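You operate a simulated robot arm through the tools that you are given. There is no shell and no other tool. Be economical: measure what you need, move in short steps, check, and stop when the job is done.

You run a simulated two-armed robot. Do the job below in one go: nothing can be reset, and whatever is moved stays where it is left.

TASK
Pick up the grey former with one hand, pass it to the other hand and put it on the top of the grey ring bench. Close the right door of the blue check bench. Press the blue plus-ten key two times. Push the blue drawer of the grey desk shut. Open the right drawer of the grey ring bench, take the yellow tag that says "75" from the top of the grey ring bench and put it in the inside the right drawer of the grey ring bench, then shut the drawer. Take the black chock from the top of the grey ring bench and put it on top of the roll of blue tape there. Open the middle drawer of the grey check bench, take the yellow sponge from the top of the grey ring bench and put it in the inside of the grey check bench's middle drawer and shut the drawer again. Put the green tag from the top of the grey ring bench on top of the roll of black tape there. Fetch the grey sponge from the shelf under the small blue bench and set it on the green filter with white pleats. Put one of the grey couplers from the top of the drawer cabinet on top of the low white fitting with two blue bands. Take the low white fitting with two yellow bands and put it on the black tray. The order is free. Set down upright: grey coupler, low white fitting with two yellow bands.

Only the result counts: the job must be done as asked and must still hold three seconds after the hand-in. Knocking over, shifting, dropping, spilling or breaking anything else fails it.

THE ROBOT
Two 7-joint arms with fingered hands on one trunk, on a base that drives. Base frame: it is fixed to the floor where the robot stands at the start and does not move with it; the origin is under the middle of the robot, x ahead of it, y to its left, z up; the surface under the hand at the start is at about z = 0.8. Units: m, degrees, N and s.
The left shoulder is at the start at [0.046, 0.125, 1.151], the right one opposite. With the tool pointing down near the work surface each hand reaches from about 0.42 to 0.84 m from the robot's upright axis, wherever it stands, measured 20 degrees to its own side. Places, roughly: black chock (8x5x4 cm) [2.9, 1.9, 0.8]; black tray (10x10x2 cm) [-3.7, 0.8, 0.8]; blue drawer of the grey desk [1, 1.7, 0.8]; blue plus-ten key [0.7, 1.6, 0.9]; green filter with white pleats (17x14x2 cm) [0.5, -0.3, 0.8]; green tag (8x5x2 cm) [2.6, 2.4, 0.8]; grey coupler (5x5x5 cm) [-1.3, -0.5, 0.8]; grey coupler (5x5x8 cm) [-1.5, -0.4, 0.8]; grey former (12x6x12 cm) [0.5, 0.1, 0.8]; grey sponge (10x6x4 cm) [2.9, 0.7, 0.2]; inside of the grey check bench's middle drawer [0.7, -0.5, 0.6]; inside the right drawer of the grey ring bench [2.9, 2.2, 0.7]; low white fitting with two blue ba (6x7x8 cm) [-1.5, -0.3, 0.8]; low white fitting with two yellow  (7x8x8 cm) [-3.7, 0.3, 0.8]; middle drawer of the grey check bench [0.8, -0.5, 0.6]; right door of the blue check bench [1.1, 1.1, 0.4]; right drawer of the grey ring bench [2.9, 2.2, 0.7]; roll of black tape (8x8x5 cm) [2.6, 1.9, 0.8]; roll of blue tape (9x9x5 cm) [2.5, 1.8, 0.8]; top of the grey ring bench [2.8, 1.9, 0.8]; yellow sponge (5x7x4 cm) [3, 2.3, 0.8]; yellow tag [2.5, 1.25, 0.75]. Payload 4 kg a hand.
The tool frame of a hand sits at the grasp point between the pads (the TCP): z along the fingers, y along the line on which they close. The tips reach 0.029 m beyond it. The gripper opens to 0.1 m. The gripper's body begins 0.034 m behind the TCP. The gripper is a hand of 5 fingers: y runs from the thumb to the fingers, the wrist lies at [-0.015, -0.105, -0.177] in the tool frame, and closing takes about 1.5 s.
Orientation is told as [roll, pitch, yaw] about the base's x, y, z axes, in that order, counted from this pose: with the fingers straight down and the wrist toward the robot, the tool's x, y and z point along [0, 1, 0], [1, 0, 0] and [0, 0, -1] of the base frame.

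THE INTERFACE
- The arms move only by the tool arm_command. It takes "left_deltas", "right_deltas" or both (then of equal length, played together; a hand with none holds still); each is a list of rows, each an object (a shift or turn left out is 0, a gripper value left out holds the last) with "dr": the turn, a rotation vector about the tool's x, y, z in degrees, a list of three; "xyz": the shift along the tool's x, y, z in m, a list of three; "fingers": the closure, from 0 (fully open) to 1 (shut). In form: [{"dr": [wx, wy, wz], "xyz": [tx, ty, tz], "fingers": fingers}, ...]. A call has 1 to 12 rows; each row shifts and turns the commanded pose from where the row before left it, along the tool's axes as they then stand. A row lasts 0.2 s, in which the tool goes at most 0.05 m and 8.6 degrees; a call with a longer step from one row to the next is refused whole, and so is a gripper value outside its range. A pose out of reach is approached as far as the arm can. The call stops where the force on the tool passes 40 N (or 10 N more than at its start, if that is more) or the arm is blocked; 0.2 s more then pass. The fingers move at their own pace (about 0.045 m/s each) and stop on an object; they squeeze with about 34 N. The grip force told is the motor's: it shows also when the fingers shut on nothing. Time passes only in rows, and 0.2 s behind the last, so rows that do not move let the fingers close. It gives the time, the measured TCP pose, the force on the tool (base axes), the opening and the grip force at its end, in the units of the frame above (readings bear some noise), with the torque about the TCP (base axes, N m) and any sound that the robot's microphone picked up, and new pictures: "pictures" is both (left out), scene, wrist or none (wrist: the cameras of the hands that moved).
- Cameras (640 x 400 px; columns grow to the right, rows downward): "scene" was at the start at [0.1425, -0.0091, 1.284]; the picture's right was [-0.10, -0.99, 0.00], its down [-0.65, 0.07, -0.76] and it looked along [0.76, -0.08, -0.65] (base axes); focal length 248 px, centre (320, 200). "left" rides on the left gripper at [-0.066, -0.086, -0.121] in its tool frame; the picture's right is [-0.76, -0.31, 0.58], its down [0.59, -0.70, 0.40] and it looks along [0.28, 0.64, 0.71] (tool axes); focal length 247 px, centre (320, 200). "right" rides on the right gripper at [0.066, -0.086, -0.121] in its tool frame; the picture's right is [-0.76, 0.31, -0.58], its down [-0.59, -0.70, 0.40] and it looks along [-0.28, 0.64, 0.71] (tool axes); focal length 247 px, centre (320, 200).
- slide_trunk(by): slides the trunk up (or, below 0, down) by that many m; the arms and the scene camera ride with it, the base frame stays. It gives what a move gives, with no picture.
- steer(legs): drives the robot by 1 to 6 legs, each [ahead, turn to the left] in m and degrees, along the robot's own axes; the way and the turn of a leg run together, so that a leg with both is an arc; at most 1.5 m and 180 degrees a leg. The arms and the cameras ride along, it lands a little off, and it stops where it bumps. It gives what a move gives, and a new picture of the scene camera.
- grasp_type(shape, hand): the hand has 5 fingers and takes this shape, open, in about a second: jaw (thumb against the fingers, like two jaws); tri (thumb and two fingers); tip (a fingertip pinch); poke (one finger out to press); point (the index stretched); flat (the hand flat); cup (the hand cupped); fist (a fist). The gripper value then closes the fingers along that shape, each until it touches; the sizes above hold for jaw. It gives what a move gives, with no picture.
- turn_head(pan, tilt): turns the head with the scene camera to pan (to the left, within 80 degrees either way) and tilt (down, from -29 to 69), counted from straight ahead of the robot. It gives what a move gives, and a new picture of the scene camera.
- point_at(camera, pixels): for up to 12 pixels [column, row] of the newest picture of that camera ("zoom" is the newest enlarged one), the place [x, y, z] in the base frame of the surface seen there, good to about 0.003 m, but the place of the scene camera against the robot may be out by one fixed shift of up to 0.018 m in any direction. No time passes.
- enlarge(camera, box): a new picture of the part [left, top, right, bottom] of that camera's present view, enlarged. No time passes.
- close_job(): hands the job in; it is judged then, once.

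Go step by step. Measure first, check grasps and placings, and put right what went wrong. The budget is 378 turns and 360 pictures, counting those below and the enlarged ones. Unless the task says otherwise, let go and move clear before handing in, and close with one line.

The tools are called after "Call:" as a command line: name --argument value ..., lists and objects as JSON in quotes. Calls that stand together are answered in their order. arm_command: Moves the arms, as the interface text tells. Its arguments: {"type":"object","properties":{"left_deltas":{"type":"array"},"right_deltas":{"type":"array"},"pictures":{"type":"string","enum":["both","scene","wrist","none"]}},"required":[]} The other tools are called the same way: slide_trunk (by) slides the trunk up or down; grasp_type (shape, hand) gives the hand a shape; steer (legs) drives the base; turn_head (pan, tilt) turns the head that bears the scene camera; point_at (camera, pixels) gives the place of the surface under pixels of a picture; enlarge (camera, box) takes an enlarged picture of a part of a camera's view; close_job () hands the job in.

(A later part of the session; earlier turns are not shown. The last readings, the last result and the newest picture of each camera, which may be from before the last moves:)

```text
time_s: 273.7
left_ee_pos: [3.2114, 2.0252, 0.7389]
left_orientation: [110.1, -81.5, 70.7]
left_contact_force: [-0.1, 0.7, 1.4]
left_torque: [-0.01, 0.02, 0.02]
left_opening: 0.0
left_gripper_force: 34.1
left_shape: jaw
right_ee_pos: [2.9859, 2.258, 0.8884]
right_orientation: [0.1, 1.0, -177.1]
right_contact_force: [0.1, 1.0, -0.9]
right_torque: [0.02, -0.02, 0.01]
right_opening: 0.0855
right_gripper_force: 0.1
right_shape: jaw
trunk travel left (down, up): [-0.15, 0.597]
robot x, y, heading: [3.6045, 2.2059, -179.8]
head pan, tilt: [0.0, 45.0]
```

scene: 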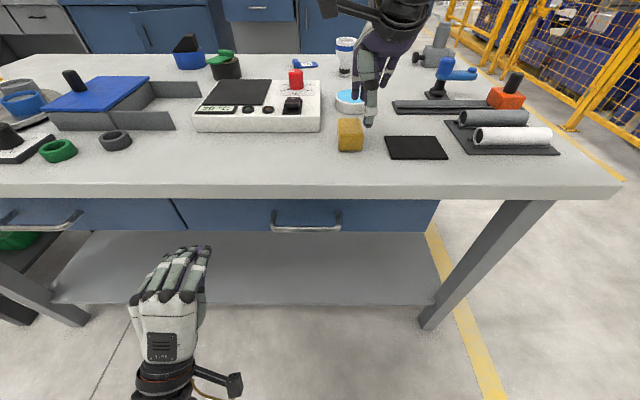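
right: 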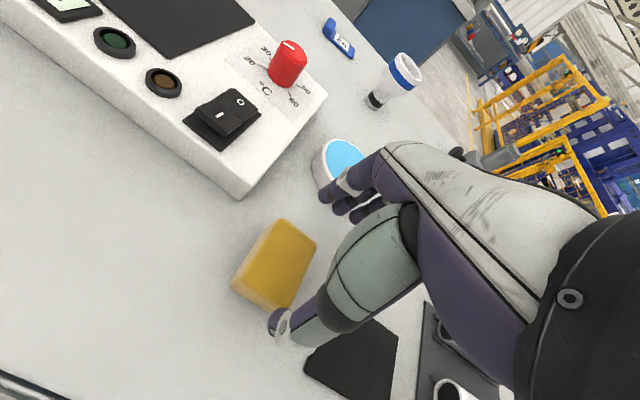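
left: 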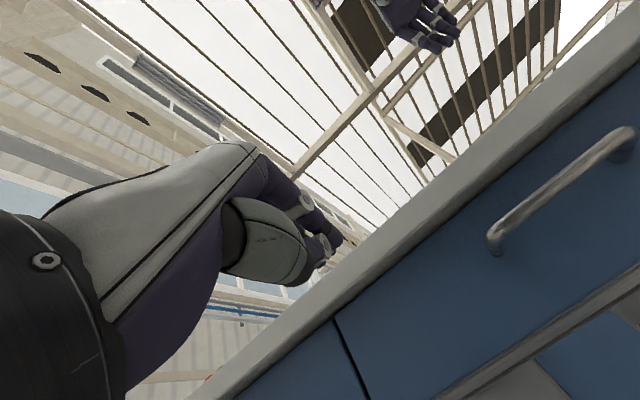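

Aligned. Lower and close.

Call:
arm_command --right_deltas '[{"xyz": [0.005, -0.003, 0.025]}, {"xyz": [0, 0, 0.02]}, {"xyz": [0, 0, 0.011]}, {}, {"fingers": 1}, {}, {}, {}, {}, {}]' --pictures "wrist"

```text
time_s: 275.9
left_ee_pos: [3.2112, 2.0241, 0.7384]
left_orientation: [110.4, -81.5, 70.7]
left_contact_force: [-0.1, -0.1, -1.1]
left_torque: [0.01, -0.03, 0.01]
left_opening: 0.0001
left_gripper_force: 34.3
left_shape: jaw
right_ee_pos: [2.9906, 2.2533, 0.8334]
right_orientation: [-0.1, 1.2, -177.2]
right_contact_force: [-0.5, 0.6, 0.0]
right_torque: [-0.03, -0.03, 0.0]
right_opening: 0.0597
right_gripper_force: 33.6
right_shape: jaw
trunk travel left (down, up): [-0.15, 0.597]
robot x, y, heading: [3.6069, 2.2015, -179.8]
head pan, tilt: [0.0, 45.0]
```

right: 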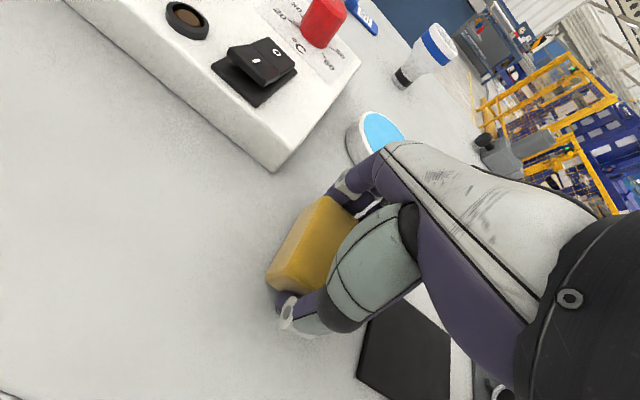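

Gripped at 60 mm. Lift.

Call:
arm_command --right_deltas '[{"xyz": [0, 0, -0.02]}, {"xyz": [0, 0, -0.04]}, {"xyz": [0, 0, -0.045]}, {"xyz": [0, 0, -0.045]}, {"xyz": [0, -0.045, 0]}, {"xyz": [0, -0.045, 0]}, {"xyz": [0, -0.045, 0]}]' --pictures "wrist"

Call:
slide_trunk --by 0.2

```text
time_s: 277.5
left_ee_pos: [3.2117, 2.025, 0.7378]
left_orientation: [110.4, -81.5, 70.5]
left_contact_force: [0.8, 0.7, -0.2]
left_torque: [-0.02, -0.03, 0.02]
left_opening: 0.0002
left_gripper_force: 34.3
left_shape: jaw
right_ee_pos: [3.1217, 2.2778, 0.9799]
right_orientation: [0.0, 1.1, -177.1]
right_contact_force: [-0.5, 0.0, -0.2]
right_torque: [0.02, -0.01, -0.01]
right_opening: 0.0598
right_gripper_force: 33.9
right_shape: jaw
right hand out of reach, approached as far as the arm can: row 3, 4
trunk travel left (down, up): [-0.15, 0.597]
robot x, y, heading: [3.6054, 2.1997, -179.8]
head pan, tilt: [0.0, 45.0]
```

right: 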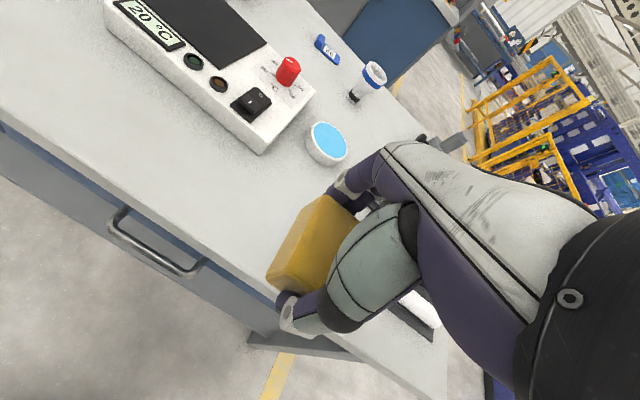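

```text
time_s: 279.7
left_ee_pos: [3.2127, 2.0251, 0.9363]
left_orientation: [109.8, -81.5, 70.9]
left_contact_force: [0.2, 0.1, -1.0]
left_torque: [0.02, -0.02, -0.01]
left_opening: 0.0003
left_gripper_force: 34.4
left_shape: jaw
right_ee_pos: [3.1181, 2.2772, 1.1804]
right_orientation: [0.0, 1.1, -177.1]
right_contact_force: [0.6, -0.6, -1.0]
right_torque: [0.02, 0.0, -0.04]
right_opening: 0.0597
right_gripper_force: 34.4
right_shape: jaw
trunk travel left (down, up): [-0.35, 0.397]
robot x, y, heading: [3.6024, 2.2046, -179.8]
head pan, tilt: [0.0, 45.0]
```

Sponge held high. Next I'll drive south along this side to look for the grey sponge under the small blue bench.

Call:
steer --legs '[[-0.3, 0], [0, 90], [1.4, 0], [0, -90]]'

```text
time_s: 296.1
left_ee_pos: [3.4626, 0.6241, 0.9374]
left_orientation: [110.2, -81.5, 69.6]
left_contact_force: [-0.3, -0.8, 0.1]
left_torque: [-0.06, -0.01, -0.02]
left_opening: 0.0
left_gripper_force: 33.9
left_shape: jaw
right_ee_pos: [3.3737, 0.8796, 1.1813]
right_orientation: [0.1, 1.1, -178.0]
right_contact_force: [0.2, -0.8, -0.6]
right_torque: [0.01, -0.01, 0.01]
right_opening: 0.0595
right_gripper_force: 33.7
right_shape: jaw
trunk travel left (down, up): [-0.35, 0.397]
robot x, y, heading: [3.8598, 0.7957, 179.3]
head pan, tilt: [0.0, 45.0]
```

scene: 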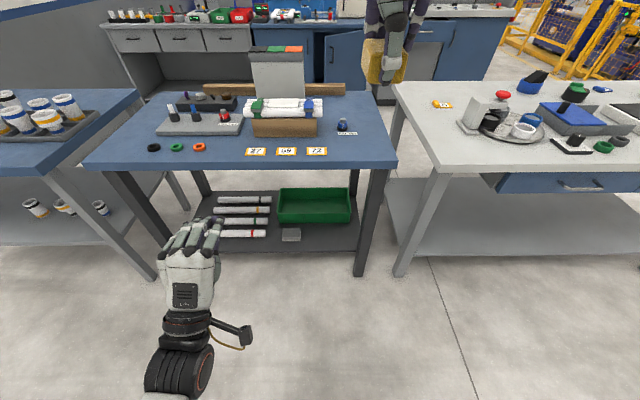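

The grey sponge is at (291,234) on the lower shelf near this edge. Measure it and the surroundings.

Call:
enlarge --camera "scene" --box '[200, 160, 380, 272]'

Call:
point_at --camera "scene" --pixels '[[291, 231], [283, 238], [300, 238], [283, 228], [300, 228], [290, 250], [310, 220], [250, 236], [378, 170], [300, 165], [365, 250]]'

```text
3.56 times, centred on (290, 216) of scene
```

zoom: 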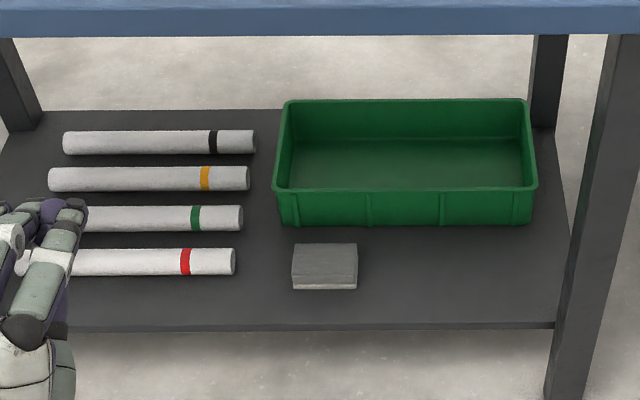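

```text
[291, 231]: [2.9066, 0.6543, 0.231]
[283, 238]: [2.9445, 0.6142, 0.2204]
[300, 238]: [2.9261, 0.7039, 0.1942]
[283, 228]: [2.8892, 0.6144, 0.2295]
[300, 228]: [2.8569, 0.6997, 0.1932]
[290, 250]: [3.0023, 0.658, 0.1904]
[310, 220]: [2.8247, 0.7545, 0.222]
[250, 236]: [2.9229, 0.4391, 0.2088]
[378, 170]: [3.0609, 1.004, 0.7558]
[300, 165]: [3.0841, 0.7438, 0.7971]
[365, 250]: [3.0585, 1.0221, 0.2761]
```

Sponge: x 2.88–2.945, y 0.61–0.70, top ≈0.217 on the shelf (z 0.18). I'll raise the right hand (yellow sponge) and turn the left hand back to pointing down, before lowering the trunk.

Call:
arm_command --left_deltas '[{"dr": [7.5, 0, 0], "fingers": 0}, {"dr": [7.5, 0, 0]}, {"dr": [7.5, 0, 0]}, {"dr": [7.5, 0, 0]}, {"dr": [7.5, 0, 0]}, {"dr": [7.5, 0, 0]}, {"dr": [7.5, 0, 0]}, {"dr": [7.5, 0, 0]}, {"dr": [7.5, 0, 0]}, {"dr": [7.5, 0, 0]}, {"dr": [7.5, 0, 0]}, {"dr": [7.5, 0, 0]}]' --right_deltas '[{"xyz": [0, 0, -0.03]}, {"xyz": [0, 0, -0.03]}, {"xyz": [0, 0, -0.03]}, {"xyz": [0, 0, -0.03]}, {"xyz": [0, 0, -0.03]}, {"xyz": [0, 0, -0.03]}, {"xyz": [0, 0, -0.03]}, {}, {}, {}, {}, {}]' --pictures "none"

```text
time_s: 298.7
left_ee_pos: [3.4239, 0.624, 0.8908]
left_orientation: [8.8, -3.0, 179.8]
left_contact_force: [0.4, -0.4, -0.4]
left_torque: [-0.02, 0.01, 0.0]
left_opening: 0.1
left_gripper_force: 0.1
left_shape: jaw
left hand out of reach, approached as far as the arm can: row 5, 6, 7, 8
right_ee_pos: [3.3634, 0.9109, 1.36]
right_orientation: [0.1, 1.1, -177.9]
right_contact_force: [-0.2, 0.2, 0.0]
right_torque: [0.0, 0.04, 0.01]
right_opening: 0.0596
right_gripper_force: 33.9
right_shape: jaw
right hand out of reach, approached as far as the arm can: row 5, 6, 7
trunk travel left (down, up): [-0.35, 0.397]
robot x, y, heading: [3.8583, 0.7943, 179.2]
head pan, tilt: [0.0, 45.0]
```

Call:
arm_command --left_deltas '[{"dr": [1.5, -4.4, 0]}, {"dr": [1.5, -4.4, 0]}]' --pictures "none"

Call:
slide_trunk --by -0.35

Call:
arm_command --left_deltas '[{"xyz": [0, 0, 0.04]}, {"xyz": [0, 0, 0.04]}, {"xyz": [0, 0, 0.04]}, {"xyz": [0, 0, 0.04]}, {"xyz": [0, 0, 0.04]}, {"xyz": [0, 0, 0.04]}]' --pictures "scene"

```text
time_s: 299.3
left_ee_pos: [3.4248, 0.6273, 0.8915]
left_orientation: [-0.9, 0.0, 180.0]
left_contact_force: [0.5, -0.6, -0.5]
left_torque: [0.0, 0.01, 0.02]
left_opening: 0.0999
left_gripper_force: 0.0
left_shape: jaw
right_ee_pos: [3.363, 0.91, 1.3599]
right_orientation: [0.1, 1.0, -178.1]
right_contact_force: [0.9, -0.6, -0.3]
right_torque: [-0.02, -0.02, -0.02]
right_opening: 0.0597
right_gripper_force: 34.1
right_shape: jaw
trunk travel left (down, up): [-0.35, 0.397]
robot x, y, heading: [3.8573, 0.7947, 179.4]
head pan, tilt: [0.0, 45.0]
```

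```text
time_s: 302.7
left_ee_pos: [3.4333, 0.6287, 0.4394]
left_orientation: [-0.5, 17.6, 179.8]
left_contact_force: [0.4, 0.3, -0.9]
left_torque: [0.01, -0.01, 0.02]
left_opening: 0.1003
left_gripper_force: 0.1
left_shape: jaw
right_ee_pos: [3.3649, 0.911, 1.0119]
right_orientation: [0.0, 1.0, -178.0]
right_contact_force: [-0.1, 0.2, -0.2]
right_torque: [-0.02, 0.01, -0.03]
right_opening: 0.0595
right_gripper_force: 33.5
right_shape: jaw
trunk travel left (down, up): [0.0, 0.747]
robot x, y, heading: [3.8568, 0.7992, 179.2]
head pan, tilt: [0.0, 45.0]
```

```text
time_s: 304.1
left_ee_pos: [3.5067, 0.6281, 0.2067]
left_orientation: [-0.6, 17.6, 179.9]
left_contact_force: [-0.3, 0.3, -0.4]
left_torque: [0.0, 0.03, 0.0]
left_opening: 0.0999
left_gripper_force: 0.0
left_shape: jaw
right_ee_pos: [3.3634, 0.911, 1.0112]
right_orientation: [0.0, 1.0, -178.0]
right_contact_force: [0.1, 0.5, 0.5]
right_torque: [0.0, 0.01, -0.01]
right_opening: 0.0595
right_gripper_force: 33.8
right_shape: jaw
trunk travel left (down, up): [0.0, 0.747]
robot x, y, heading: [3.8592, 0.7948, 179.4]
head pan, tilt: [0.0, 45.0]
```

scene: 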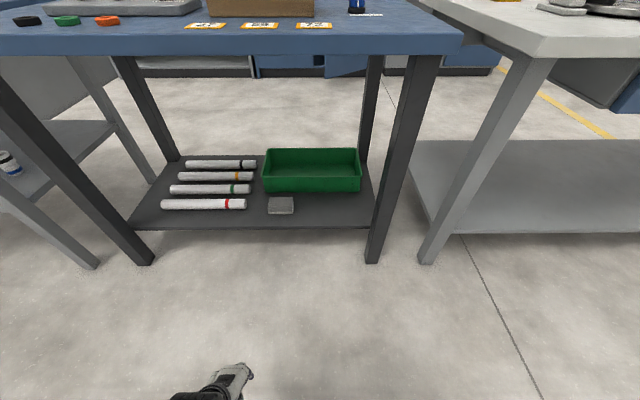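

Correct the left hand's pitch (now tilted +17.6) and raise to z≈0.30, then drive forward.

Call:
arm_command --left_deltas '[{"dr": [-8, 0, 0], "xyz": [0, 0, -0.03]}, {"dr": [-8, 0, 0], "xyz": [0, 0, -0.03]}, {"dr": [-8, 0, 0], "xyz": [0, 0, -0.03]}]' --pictures "none"

Call:
steer --legs '[[0.3, 0]]'

Call:
turn_head --pan 0 --tilt 60

```text
time_s: 304.9
left_ee_pos: [3.4898, 0.6271, 0.2974]
left_orientation: [-0.6, -6.6, -179.9]
left_contact_force: [0.4, 0.7, 0.2]
left_torque: [0.02, 0.01, -0.01]
left_opening: 0.0995
left_gripper_force: 0.1
left_shape: jaw
right_ee_pos: [3.3644, 0.9117, 1.0118]
right_orientation: [0.1, 1.1, -178.0]
right_contact_force: [0.3, 0.6, -0.5]
right_torque: [0.05, 0.01, 0.04]
right_opening: 0.0596
right_gripper_force: 34.1
right_shape: jaw
trunk travel left (down, up): [0.0, 0.747]
robot x, y, heading: [3.859, 0.7963, 179.4]
head pan, tilt: [0.0, 45.0]
```

```text
time_s: 307.0
left_ee_pos: [3.1851, 0.6294, 0.2977]
left_orientation: [-0.5, -6.3, -179.7]
left_contact_force: [-0.2, 0.4, -0.5]
left_torque: [-0.02, -0.02, -0.03]
left_opening: 0.0999
left_gripper_force: 0.0
left_shape: jaw
right_ee_pos: [3.0591, 0.9128, 1.011]
right_orientation: [0.0, 1.1, -177.9]
right_contact_force: [-0.5, 0.4, -1.1]
right_torque: [0.01, 0.0, -0.01]
right_opening: 0.0593
right_gripper_force: 34.3
right_shape: jaw
trunk travel left (down, up): [0.0, 0.747]
robot x, y, heading: [3.5531, 0.8022, 179.3]
head pan, tilt: [0.0, 45.0]
```

scene: 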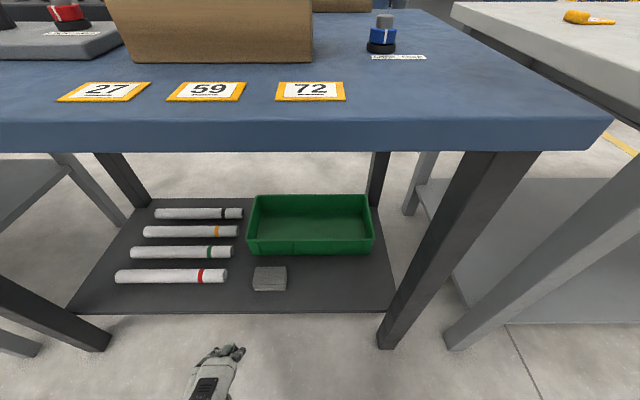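

```text
time_s: 307.7
left_ee_pos: [3.1852, 0.6296, 0.2972]
left_orientation: [-0.7, -6.4, -179.7]
left_contact_force: [-0.2, -0.5, 0.0]
left_torque: [0.0, -0.02, -0.01]
left_opening: 0.0998
left_gripper_force: 0.0
left_shape: jaw
right_ee_pos: [3.0583, 0.9136, 1.0115]
right_orientation: [0.0, 1.0, -177.9]
right_contact_force: [0.5, -0.1, -0.3]
right_torque: [0.03, 0.0, -0.01]
right_opening: 0.0594
right_gripper_force: 34.1
right_shape: jaw
trunk travel left (down, up): [0.0, 0.747]
robot x, y, heading: [3.5513, 0.7999, 179.6]
head pan, tilt: [0.0, 60.0]
```

scene: 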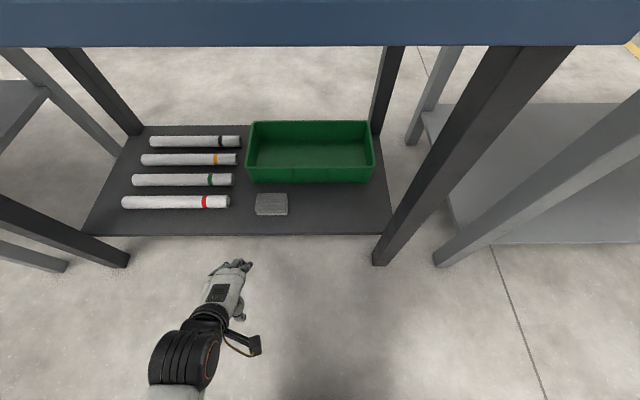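

Advance the left hand under the bench over the sponge.

Call:
arm_command --left_deltas '[{"xyz": [-0.004, 0.039, 0.004]}, {"xyz": [-0.004, 0.039, 0.004]}, {"xyz": [-0.004, 0.039, 0.004]}, {"xyz": [-0.004, 0.039, 0.004]}, {"xyz": [-0.004, 0.039, 0.004]}, {"xyz": [-0.004, 0.039, 0.004]}]'

```text
time_s: 309.1
left_ee_pos: [2.9492, 0.6535, 0.2997]
left_orientation: [-0.7, -6.3, -179.6]
left_contact_force: [0.5, -0.1, -0.1]
left_torque: [0.0, 0.03, -0.01]
left_opening: 0.1001
left_gripper_force: 0.1
left_shape: jaw
right_ee_pos: [3.057, 0.914, 1.0117]
right_orientation: [0.1, 1.1, -177.9]
right_contact_force: [0.1, 0.8, 0.5]
right_torque: [0.0, 0.0, -0.03]
right_opening: 0.0596
right_gripper_force: 33.5
right_shape: jaw
trunk travel left (down, up): [0.0, 0.747]
robot x, y, heading: [3.5523, 0.8013, 179.5]
head pan, tilt: [0.0, 60.0]
```

scene: 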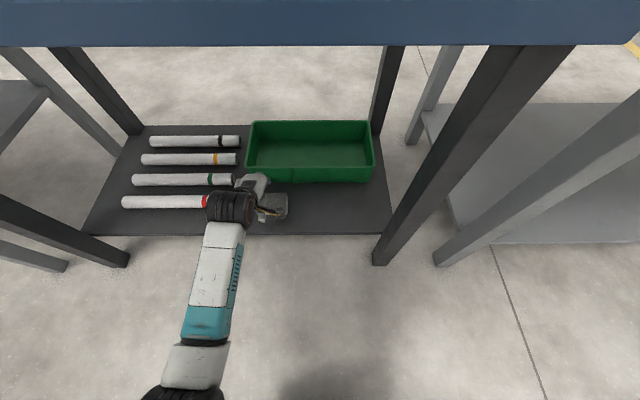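
left: 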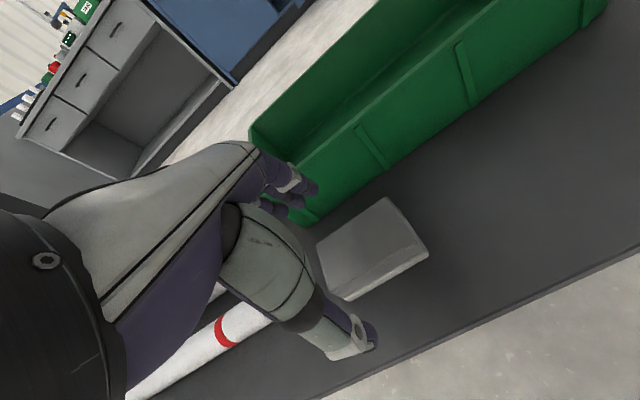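

Measure the sponge and neighbours in the left camera.

Call:
point_at --camera "left" --pixels '[[322, 258], [385, 200], [424, 248], [348, 292], [370, 250], [330, 285], [425, 258], [320, 215], [300, 225], [262, 312], [400, 290]]'

```text
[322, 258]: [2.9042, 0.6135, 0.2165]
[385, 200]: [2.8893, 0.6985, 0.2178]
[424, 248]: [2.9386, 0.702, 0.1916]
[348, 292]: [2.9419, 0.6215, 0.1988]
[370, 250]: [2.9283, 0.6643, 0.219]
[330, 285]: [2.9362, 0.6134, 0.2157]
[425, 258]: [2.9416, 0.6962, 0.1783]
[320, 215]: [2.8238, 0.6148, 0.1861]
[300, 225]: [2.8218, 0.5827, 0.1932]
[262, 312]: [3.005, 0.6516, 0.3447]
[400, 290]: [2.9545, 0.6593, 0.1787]
```

Sponge x 2.885–2.942, y 0.61–0.70, top 0.218. Lower around it and close.

Call:
arm_command --left_deltas '[{"xyz": [-0.007, 0.0126, 0.02]}, {"xyz": [-0.007, 0.0126, 0.02]}, {"xyz": [0, 0, 0.025]}, {"xyz": [0, 0, 0.025]}, {}, {"fingers": 1}, {}, {}, {}, {}, {}]' --pictures "wrist"

```text
time_s: 311.5
left_ee_pos: [2.9142, 0.6684, 0.2157]
left_orientation: [-0.6, -6.5, -179.6]
left_contact_force: [10.7, -2.0, 32.9]
left_torque: [0.06, -2.28, -0.19]
left_opening: 0.0532
left_gripper_force: 34.2
left_shape: jaw
right_ee_pos: [3.0604, 0.9141, 1.0122]
right_orientation: [0.1, 0.9, -177.9]
right_contact_force: [1.0, -0.1, -0.1]
right_torque: [-0.03, 0.02, 0.05]
right_opening: 0.0597
right_gripper_force: 33.9
right_shape: jaw
trunk travel left (down, up): [0.0, 0.747]
robot x, y, heading: [3.5526, 0.7999, 179.5]
head pan, tilt: [0.0, 60.0]
```

left: 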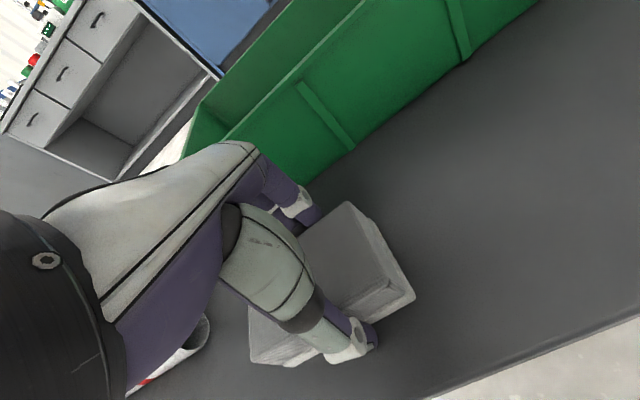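

Gripped at 53 mm (thumb is pressing the shelf slightly). Lift gently.

Call:
arm_command --left_deltas '[{"xyz": [0, 0, -0.01]}, {"xyz": [0, 0, -0.02]}, {"xyz": [0, 0, -0.03]}, {"xyz": [0, 0, -0.03]}, {"xyz": [0, -0.02, 0]}]' --pictures "both"

```text
time_s: 312.7
left_ee_pos: [2.9436, 0.6692, 0.301]
left_orientation: [-0.6, -6.4, -179.7]
left_contact_force: [-0.4, -0.7, 0.1]
left_torque: [-0.01, 0.03, 0.03]
left_opening: 0.0529
left_gripper_force: 33.7
left_shape: jaw
right_ee_pos: [3.0578, 0.9146, 1.0106]
right_orientation: [-0.1, 1.0, -177.9]
right_contact_force: [-0.3, 0.2, -0.6]
right_torque: [0.03, 0.01, 0.02]
right_opening: 0.06
right_gripper_force: 34.0
right_shape: jaw
trunk travel left (down, up): [0.0, 0.747]
robot x, y, heading: [3.5522, 0.7965, 179.4]
head pan, tilt: [0.0, 60.0]
```

scene: 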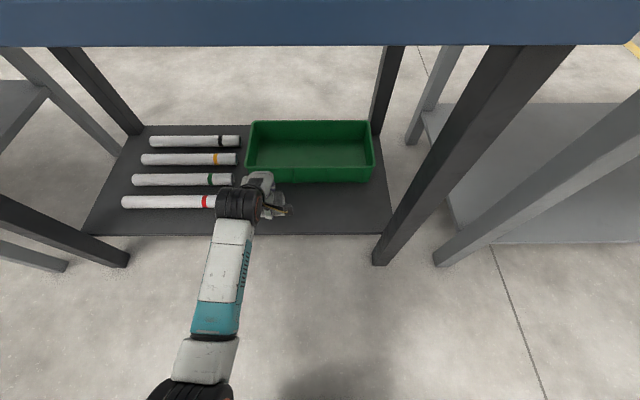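
left: 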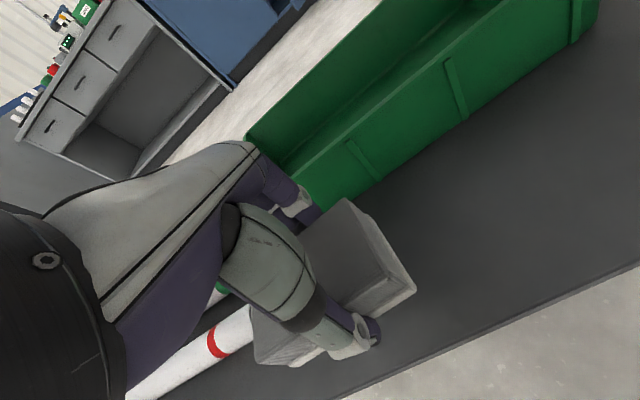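

Held. Back out, raise the trunk and left hand, and drive around the north end into the corridor.

Call:
steer --legs '[[-0.35, 0]]'

Call:
slide_trunk --by 0.35

Call:
arm_command --left_deltas '[{"xyz": [0, 0, -0.045]}, {"xyz": [0, 0, -0.045]}, {"xyz": [0, 0, -0.045]}, {"xyz": [0, 0, -0.045]}, {"xyz": [0, 0, -0.045]}, {"xyz": [0, 0, -0.045]}, {"xyz": [0, 0, -0.045]}, {"xyz": [0, 0, -0.045]}, {"xyz": [0, 0, -0.045]}]' --right_deltas '[{"xyz": [0, 0, 0.03]}, {"xyz": [0, 0, 0.03]}, {"xyz": [0, 0, 0.03]}, {"xyz": [0, 0, 0.03]}, {"xyz": [0, 0, 0.03]}, {"xyz": [0, -0.02, 0.03]}, {"xyz": [0, -0.02, 0]}, {"xyz": [0, -0.02, 0]}, {"xyz": [0, -0.02, 0]}]' --pictures "none"

Call:
steer --legs '[[0, -89.5], [1.4, 0], [1.15, 0], [0, 90], [1.2, 0], [1.1, 0]]'

```text
time_s: 315.0
left_ee_pos: [3.2897, 0.6692, 0.3022]
left_orientation: [-0.7, -6.4, 179.8]
left_contact_force: [-0.1, -0.2, -0.2]
left_torque: [0.02, 0.0, 0.0]
left_opening: 0.0528
left_gripper_force: 33.6
left_shape: jaw
right_ee_pos: [3.4053, 0.9134, 1.0114]
right_orientation: [0.0, 1.2, -178.3]
right_contact_force: [0.3, 0.1, -1.2]
right_torque: [-0.02, 0.03, 0.04]
right_opening: 0.0599
right_gripper_force: 34.3
right_shape: jaw
trunk travel left (down, up): [0.0, 0.747]
robot x, y, heading: [3.897, 0.7944, 179.0]
head pan, tilt: [0.0, 60.0]
```

scene: 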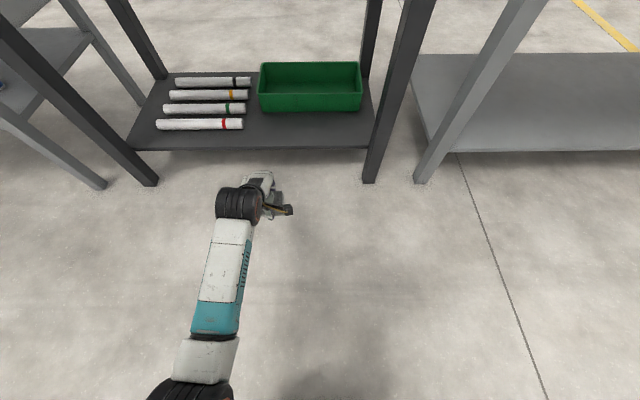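

```text
time_s: 318.4
left_ee_pos: [3.2873, 0.669, 0.6513]
left_orientation: [-0.6, -6.3, 179.8]
left_contact_force: [0.2, 0.2, -0.9]
left_torque: [0.0, -0.03, -0.01]
left_opening: 0.0527
left_gripper_force: 33.6
left_shape: jaw
right_ee_pos: [3.4051, 0.9137, 1.3614]
right_orientation: [0.1, 1.0, -178.3]
right_contact_force: [0.0, 1.4, -0.4]
right_torque: [0.01, 0.01, -0.02]
right_opening: 0.0597
right_gripper_force: 34.5
right_shape: jaw
trunk travel left (down, up): [-0.35, 0.397]
robot x, y, heading: [3.8971, 0.7955, 178.9]
head pan, tilt: [0.0, 60.0]
```

```text
time_s: 320.4
left_ee_pos: [3.3364, 0.6661, 1.0551]
left_orientation: [-0.3, -6.4, 180.0]
left_contact_force: [1.1, 1.0, 0.0]
left_torque: [-0.06, 0.0, 0.04]
left_opening: 0.0529
left_gripper_force: 34.2
left_shape: jaw
right_ee_pos: [3.4881, 0.9195, 1.1801]
right_orientation: [0.3, 1.0, -178.3]
right_contact_force: [-0.7, 0.7, -0.5]
right_torque: [-0.1, -0.03, 0.02]
right_opening: 0.0597
right_gripper_force: 34.4
right_shape: jaw
trunk travel left (down, up): [-0.35, 0.397]
robot x, y, heading: [3.8979, 0.7988, 179.1]
head pan, tilt: [0.0, 60.0]
```

```text
time_s: 351.9
left_ee_pos: [1.1107, 3.2212, 1.0548]
left_orientation: [-0.5, -6.4, -179.6]
left_contact_force: [0.4, 0.0, -0.4]
left_torque: [-0.02, 0.03, -0.01]
left_opening: 0.0525
left_gripper_force: 33.3
left_shape: jaw
right_ee_pos: [1.2596, 3.4739, 1.1797]
right_orientation: [0.0, 1.1, -177.8]
right_contact_force: [-0.1, 0.7, 0.1]
right_torque: [0.01, -0.03, -0.01]
right_opening: 0.0594
right_gripper_force: 34.0
right_shape: jaw
trunk travel left (down, up): [-0.35, 0.397]
robot x, y, heading: [1.6735, 3.36, 179.3]
head pan, tilt: [0.0, 60.0]
```

scene: 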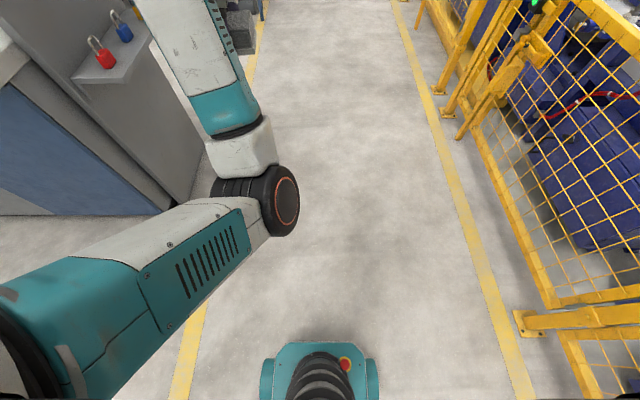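

Turn left to look down the corridor.

Call:
steer --legs '[[0, 90]]'

Call:
turn_head --pan 0 --tilt 25

```text
time_s: 356.1
left_ee_pos: [1.7807, 2.7878, 1.0543]
left_orientation: [-0.6, -6.4, -92.7]
left_contact_force: [-0.2, -1.2, -0.1]
left_torque: [-0.01, 0.01, 0.01]
left_opening: 0.0524
left_gripper_force: 34.3
left_shape: jaw
right_ee_pos: [1.5359, 2.9508, 1.1798]
right_orientation: [0.0, 1.1, -90.9]
right_contact_force: [0.3, 0.1, 0.2]
right_torque: [-0.01, 0.01, 0.0]
right_opening: 0.0594
right_gripper_force: 34.4
right_shape: jaw
trunk travel left (down, up): [-0.35, 0.397]
robot x, y, heading: [1.6716, 3.3586, -93.6]
head pan, tilt: [0.0, 60.0]
```

scene: 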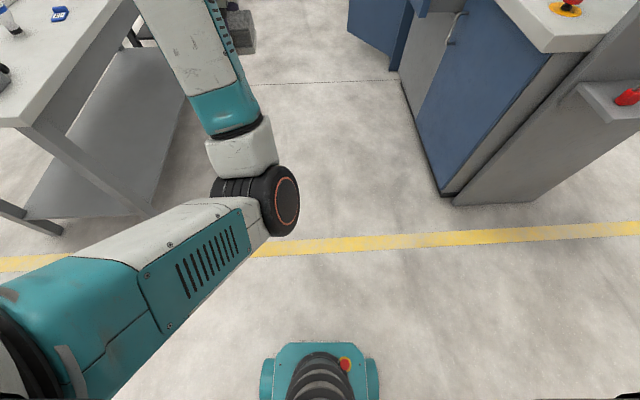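

```text
time_s: 357.2
left_ee_pos: [1.7798, 2.7871, 1.0552]
left_orientation: [-0.7, -6.4, -92.8]
left_contact_force: [0.5, -0.2, -0.6]
left_torque: [-0.04, -0.01, 0.0]
left_opening: 0.0525
left_gripper_force: 34.1
left_shape: jaw
right_ee_pos: [1.5355, 2.9507, 1.1794]
right_orientation: [0.1, 1.1, -90.9]
right_contact_force: [0.7, 0.0, -0.9]
right_torque: [-0.01, 0.0, 0.01]
right_opening: 0.0594
right_gripper_force: 34.0
right_shape: jaw
trunk travel left (down, up): [-0.35, 0.397]
robot x, y, heading: [1.6737, 3.3583, -93.5]
head pan, tilt: [0.0, 25.0]
```

scene: 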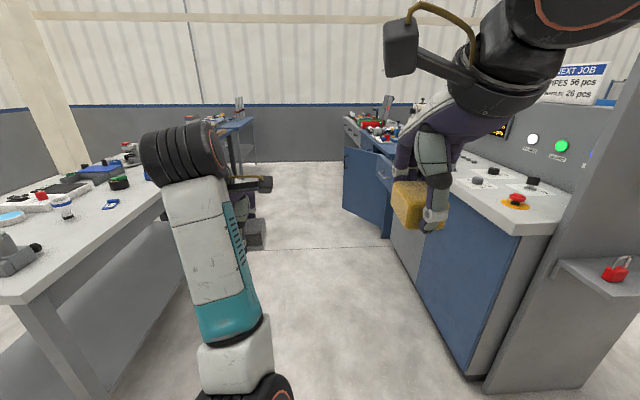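

The open blue door is at (365,190). Measure door and desk edges to plan the passage.

Call:
point_at --camera "scene" --pixels '[[346, 155], [346, 205], [387, 180], [388, 235], [518, 232], [465, 375], [420, 240], [400, 190], [250, 160], [345, 115], [240, 135]]'

```text
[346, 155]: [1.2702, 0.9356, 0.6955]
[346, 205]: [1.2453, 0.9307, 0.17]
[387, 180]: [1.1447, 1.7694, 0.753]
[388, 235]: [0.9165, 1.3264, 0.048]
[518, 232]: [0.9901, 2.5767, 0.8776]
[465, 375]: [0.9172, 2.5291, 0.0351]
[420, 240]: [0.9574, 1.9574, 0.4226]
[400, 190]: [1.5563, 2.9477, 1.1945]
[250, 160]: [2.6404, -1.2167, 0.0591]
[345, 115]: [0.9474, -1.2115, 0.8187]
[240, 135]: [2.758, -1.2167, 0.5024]
```

Corridor is clear at x≈1.7. Drive down to y≈−0.4 and face the grey check bench.

Call:
steer --legs '[[0, 3.5], [1.4, 0], [1.4, 0], [0.92, 0], [0, -90]]'

Call:
turn_head --pan 0 --tilt 35

```text
time_s: 379.6
left_ee_pos: [0.9553, -0.486, 1.0543]
left_orientation: [-0.6, -6.6, 176.9]
left_contact_force: [0.3, 0.4, -0.5]
left_torque: [0.03, 0.0, -0.02]
left_opening: 0.0526
left_gripper_force: 34.0
left_shape: jaw
right_ee_pos: [1.1215, -0.2423, 1.1805]
right_orientation: [0.0, 1.1, 178.6]
right_contact_force: [-0.1, 0.5, 0.1]
right_torque: [0.0, -0.03, 0.0]
right_opening: 0.0593
right_gripper_force: 34.1
right_shape: jaw
trunk travel left (down, up): [-0.35, 0.397]
robot x, y, heading: [1.527, -0.3853, 175.8]
head pan, tilt: [0.0, 25.0]
```

scene: 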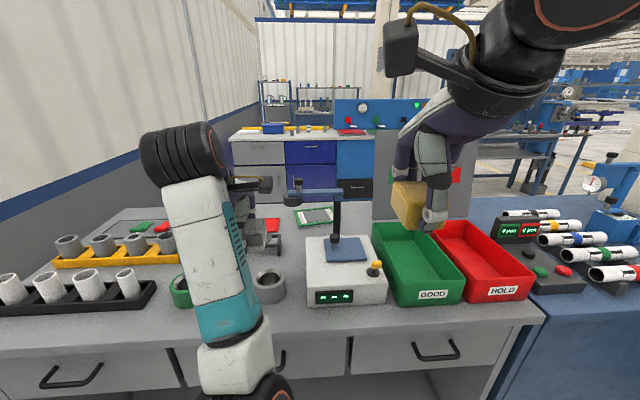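

```text
time_s: 380.3
left_ee_pos: [0.9568, -0.4861, 1.0544]
left_orientation: [-0.7, -6.3, 176.9]
left_contact_force: [-0.4, -0.4, -1.0]
left_torque: [0.0, 0.05, 0.0]
left_opening: 0.0524
left_gripper_force: 34.2
left_shape: jaw
right_ee_pos: [1.1201, -0.2435, 1.1797]
right_orientation: [0.1, 1.2, 178.6]
right_contact_force: [-0.1, -0.5, -0.6]
right_torque: [0.03, 0.01, 0.0]
right_opening: 0.0596
right_gripper_force: 34.3
right_shape: jaw
trunk travel left (down, up): [-0.35, 0.397]
robot x, y, heading: [1.5217, -0.3863, 175.9]
head pan, tilt: [0.0, 35.0]
```

scene: 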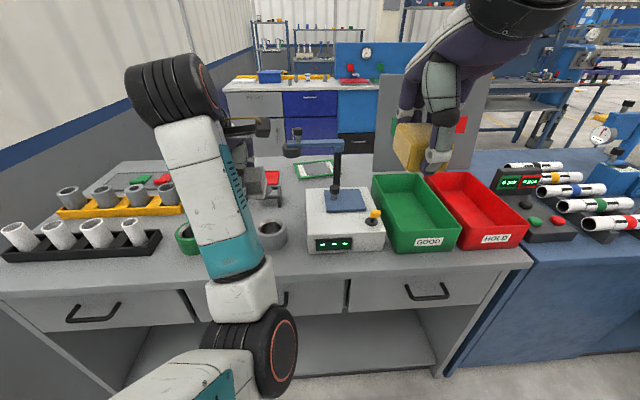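

The middle drawer is hidden by my left arm. Swing the left hand outward and look again.

Call:
arm_command --left_deltas '[{"xyz": [0.045, 0, 0]}, {"xyz": [0.045, 0, 0]}, {"xyz": [0.045, -0.02, 0]}, {"xyz": [0.045, -0.02, 0]}, {"xyz": [0.03, -0.03, 0]}]' --pictures "none"

Call:
turn_head --pan 5 --tilt 42

```text
time_s: 381.5
left_ee_pos: [1.0127, -0.6975, 1.0457]
left_orientation: [-0.7, -6.4, 176.7]
left_contact_force: [0.2, 0.5, -0.8]
left_torque: [0.03, 0.0, 0.0]
left_opening: 0.0524
left_gripper_force: 33.8
left_shape: jaw
right_ee_pos: [1.1207, -0.2428, 1.1798]
right_orientation: [0.0, 1.0, 178.5]
right_contact_force: [-0.2, 1.3, -0.8]
right_torque: [-0.02, 0.03, 0.01]
right_opening: 0.0591
right_gripper_force: 34.0
right_shape: jaw
trunk travel left (down, up): [-0.35, 0.397]
robot x, y, heading: [1.5265, -0.3823, 176.1]
head pan, tilt: [0.0, 35.0]
```

```text
time_s: 382.2
left_ee_pos: [1.0129, -0.6975, 1.0458]
left_orientation: [-0.6, -6.4, 176.9]
left_contact_force: [0.2, -0.4, 0.4]
left_torque: [-0.02, 0.01, -0.04]
left_opening: 0.0526
left_gripper_force: 34.3
left_shape: jaw
right_ee_pos: [1.1199, -0.243, 1.1799]
right_orientation: [-0.1, 1.1, 178.6]
right_contact_force: [-1.2, 0.5, -0.4]
right_torque: [-0.01, -0.03, 0.02]
right_opening: 0.0595
right_gripper_force: 33.2
right_shape: jaw
trunk travel left (down, up): [-0.35, 0.397]
robot x, y, heading: [1.5242, -0.3806, 175.8]
head pan, tilt: [5.0, 42.0]
```

scene: 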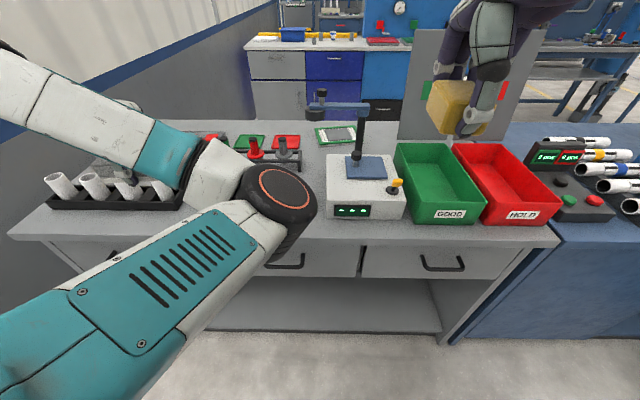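

Middle drawer handle at (287,263). Measure handle and candidate free spots for a temporary set-down.

Call:
point_at --camera "scene" --pixels '[[287, 266], [302, 262], [270, 266], [290, 250], [318, 215], [318, 185], [322, 235], [440, 232], [525, 236], [440, 224], [345, 222], [361, 262]]'

```text
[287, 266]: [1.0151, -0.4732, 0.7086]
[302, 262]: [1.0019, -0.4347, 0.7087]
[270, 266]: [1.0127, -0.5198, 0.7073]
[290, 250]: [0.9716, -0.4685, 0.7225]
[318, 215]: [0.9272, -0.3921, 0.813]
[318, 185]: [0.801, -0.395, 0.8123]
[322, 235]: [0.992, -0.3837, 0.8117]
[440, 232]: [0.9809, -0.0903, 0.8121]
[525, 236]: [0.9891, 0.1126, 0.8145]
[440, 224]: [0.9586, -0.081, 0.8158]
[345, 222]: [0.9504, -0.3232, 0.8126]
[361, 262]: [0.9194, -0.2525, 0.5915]
```

Check free room on the blue bench to the right for a temporary set-down.

Call:
turn_head --pan -35 --tilt 42

```text
time_s: 383.3
left_ee_pos: [1.0123, -0.697, 1.0456]
left_orientation: [-0.6, -6.4, 176.8]
left_contact_force: [0.3, -0.1, -0.2]
left_torque: [0.03, 0.02, -0.02]
left_opening: 0.0523
left_gripper_force: 33.7
left_shape: jaw
right_ee_pos: [1.1204, -0.2429, 1.1794]
right_orientation: [0.0, 1.1, 178.7]
right_contact_force: [0.3, 1.1, -0.3]
right_torque: [0.0, -0.02, 0.01]
right_opening: 0.0594
right_gripper_force: 33.7
right_shape: jaw
trunk travel left (down, up): [-0.35, 0.397]
robot x, y, heading: [1.5272, -0.3834, 176.0]
head pan, tilt: [-35.0, 42.0]
```

scene: 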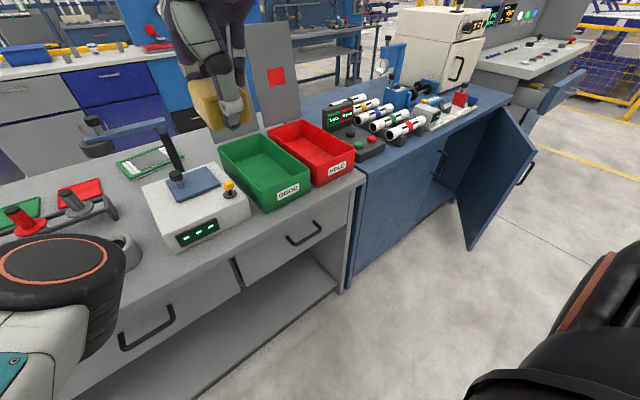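

I'll keep both sponges in hand: push door and desk drawer shut with the right hand's knuckles, then do the west side with the left hand. Measure the door.

Call:
point_at --camera "scene" --pixels '[[506, 108], [533, 153], [500, 150], [470, 245], [525, 172], [462, 205], [480, 180], [440, 165], [520, 140], [575, 85], [555, 75]]'

Call:
enlarge --camera "scene" --box '[420, 60, 600, 260]'

```text
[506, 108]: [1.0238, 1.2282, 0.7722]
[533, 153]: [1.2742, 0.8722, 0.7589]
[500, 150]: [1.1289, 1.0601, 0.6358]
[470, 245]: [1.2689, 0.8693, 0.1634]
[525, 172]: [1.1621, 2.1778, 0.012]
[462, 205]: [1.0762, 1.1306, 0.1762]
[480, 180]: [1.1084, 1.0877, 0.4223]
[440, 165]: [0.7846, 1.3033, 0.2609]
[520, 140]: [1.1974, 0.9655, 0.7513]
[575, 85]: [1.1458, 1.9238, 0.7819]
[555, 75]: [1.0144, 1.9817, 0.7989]
```

```text
2.00 times, centred on (510, 160) of scene
```

zoom: 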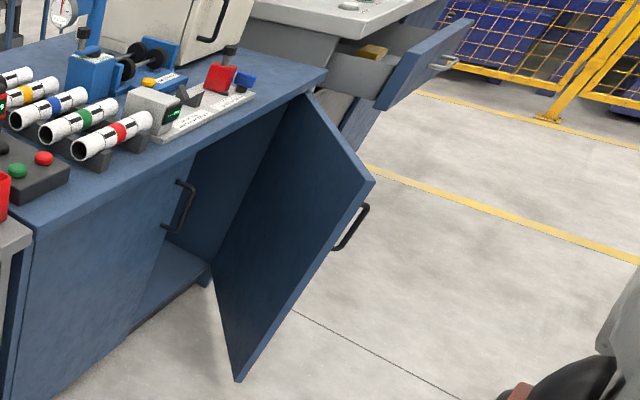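

Better: return here later with the left hand empty; first carry the grey sponge to the filter on the west side. Tuck the left arm and drive around.

Call:
arm_command --left_deltas '[{"xyz": [-0.045, -0.02, 0]}, {"xyz": [-0.045, -0.02, 0]}, {"xyz": [-0.045, -0.02, 0]}, {"xyz": [-0.045, -0.01, 0]}]' --pictures "none"

Call:
steer --legs '[[-0.25, 0], [0, -86], [1.4, 0], [1.4, 0], [0.95, 0], [0, 90]]'

Call:
turn_head --pan 0 --tilt 30

```text
time_s: 384.3
left_ee_pos: [1.0066, -0.6581, 1.0232]
left_orientation: [-0.6, -6.5, 176.8]
left_contact_force: [0.0, -0.2, -1.5]
left_torque: [0.0, 0.04, -0.01]
left_opening: 0.0525
left_gripper_force: 33.6
left_shape: jaw
left hand out of reach, approached as far as the arm can: row 1, 2, 3, 4
right_ee_pos: [1.1203, -0.2431, 1.1794]
right_orientation: [0.0, 1.2, 178.6]
right_contact_force: [0.2, -0.3, -0.8]
right_torque: [0.02, 0.0, 0.01]
right_opening: 0.0596
right_gripper_force: 33.6
right_shape: jaw
trunk travel left (down, up): [-0.35, 0.397]
robot x, y, heading: [1.5236, -0.3867, 175.9]
head pan, tilt: [-35.0, 42.0]
```

```text
time_s: 411.4
left_ee_pos: [1.1141, 3.0063, 1.0228]
left_orientation: [-0.5, -6.4, -176.3]
left_contact_force: [-0.6, 1.0, 0.0]
left_torque: [0.03, 0.03, 0.0]
left_opening: 0.0524
left_gripper_force: 33.9
left_shape: jaw
right_ee_pos: [1.1771, 3.4329, 1.1792]
right_orientation: [0.0, 1.0, -174.5]
right_contact_force: [0.5, -0.1, 0.0]
right_torque: [-0.02, 0.0, 0.0]
right_opening: 0.0592
right_gripper_force: 33.8
right_shape: jaw
trunk travel left (down, up): [-0.35, 0.397]
robot x, y, heading: [1.6012, 3.3405, -177.2]
head pan, tilt: [-35.0, 42.0]
```

scene: 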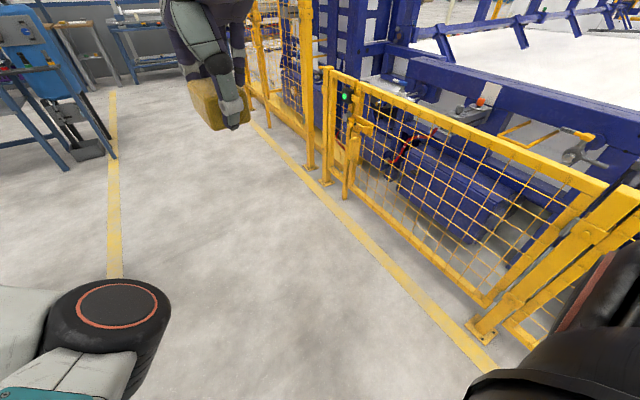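

```text
time_s: 412.4
left_ee_pos: [1.1141, 3.0075, 1.0225]
left_orientation: [-0.6, -6.3, -176.3]
left_contact_force: [0.7, 0.5, -0.4]
left_torque: [0.02, 0.0, 0.01]
left_opening: 0.0523
left_gripper_force: 33.6
left_shape: jaw
right_ee_pos: [1.1791, 3.4335, 1.1791]
right_orientation: [0.0, 1.2, -174.5]
right_contact_force: [-0.2, 0.1, -0.5]
right_torque: [-0.01, -0.01, 0.02]
right_opening: 0.0593
right_gripper_force: 33.9
right_shape: jaw
trunk travel left (down, up): [-0.35, 0.397]
robot x, y, heading: [1.5988, 3.3457, -177.4]
head pan, tilt: [0.0, 30.0]
```

scene: 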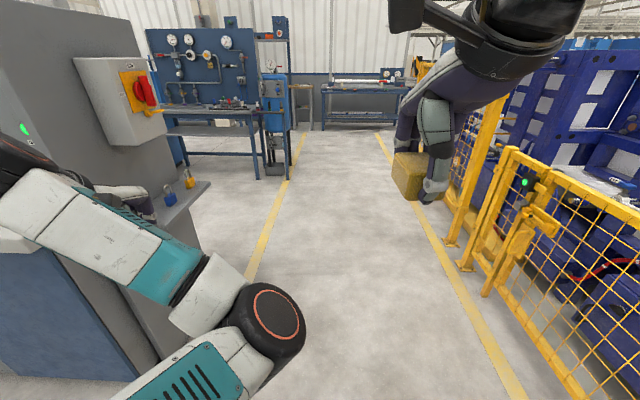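

Left hand passes near the red switch; steer a bit to the right, then west and south to the start area.

Call:
steer --legs '[[0, -6], [1.3, 0], [0.6, 0], [0, 92], [1.4, 0], [1.4, 0]]'

```text
time_s: 439.7
left_ee_pos: [0.0218, 0.1216, 1.023]
left_orientation: [-0.5, -6.4, -89.0]
left_contact_force: [1.1, -0.9, -0.6]
left_torque: [0.01, -0.02, 0.01]
left_opening: 0.0524
left_gripper_force: 34.1
left_shape: jaw
right_ee_pos: [-0.401, 0.2052, 1.1798]
right_orientation: [0.0, 1.1, -87.4]
right_contact_force: [-0.7, -0.2, -0.6]
right_torque: [0.01, -0.01, -0.01]
right_opening: 0.0593
right_gripper_force: 33.6
right_shape: jaw
trunk travel left (down, up): [-0.35, 0.397]
robot x, y, heading: [-0.2888, 0.6144, -89.9]
head pan, tilt: [0.0, 30.0]
```

scene: 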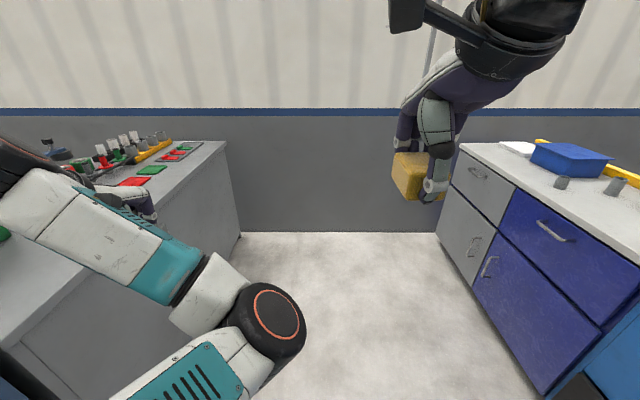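

Drive south to y≈−0.5, turn to face the bench and approach.

Call:
steer --legs '[[1.1, 0], [0, 90], [0.22, 0]]'

Call:
turn_head --pan 10 --tilt 45

```text
time_s: 450.7
left_ee_pos: [0.442, -0.2089, 1.0235]
left_orientation: [-0.5, -6.3, 0.0]
left_contact_force: [0.6, 0.3, -0.2]
left_torque: [0.0, 0.01, 0.03]
left_opening: 0.0524
left_gripper_force: 34.2
left_shape: jaw
right_ee_pos: [0.3527, -0.6306, 1.1801]
right_orientation: [-0.1, 1.0, 1.9]
right_contact_force: [-0.4, -0.2, -1.3]
right_torque: [0.03, 0.03, 0.0]
right_opening: 0.0594
right_gripper_force: 33.6
right_shape: jaw
trunk travel left (down, up): [-0.35, 0.397]
robot x, y, heading: [-0.0589, -0.5094, -0.8]
head pan, tilt: [0.0, 30.0]
```

scene: 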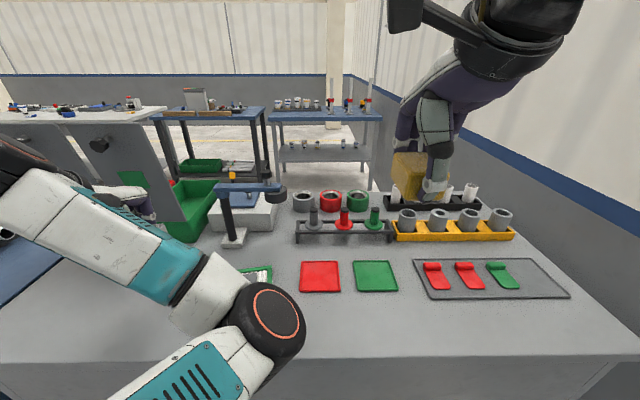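

```text
time_s: 451.5
left_ee_pos: [0.4423, -0.2091, 1.0241]
left_orientation: [-0.5, -6.4, 0.1]
left_contact_force: [0.8, -0.5, -1.5]
left_torque: [0.0, -0.04, -0.01]
left_opening: 0.0523
left_gripper_force: 34.4
left_shape: jaw
right_ee_pos: [0.3536, -0.6302, 1.1801]
right_orientation: [0.0, 1.1, 1.9]
right_contact_force: [-0.4, 1.0, -0.2]
right_torque: [-0.03, 0.02, -0.03]
right_opening: 0.0591
right_gripper_force: 34.1
right_shape: jaw
trunk travel left (down, up): [-0.35, 0.397]
robot x, y, heading: [-0.0629, -0.5148, -1.2]
head pan, tilt: [10.0, 45.0]
```

scene: 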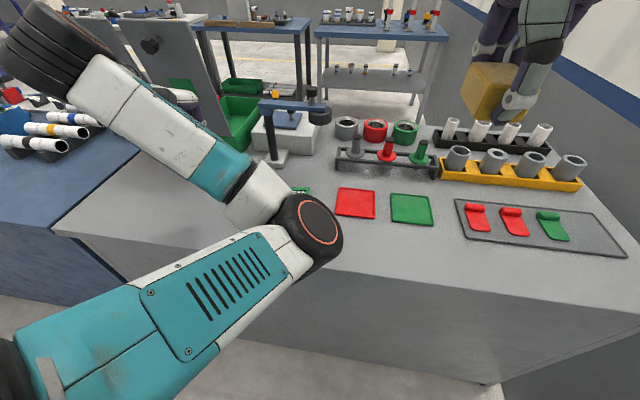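

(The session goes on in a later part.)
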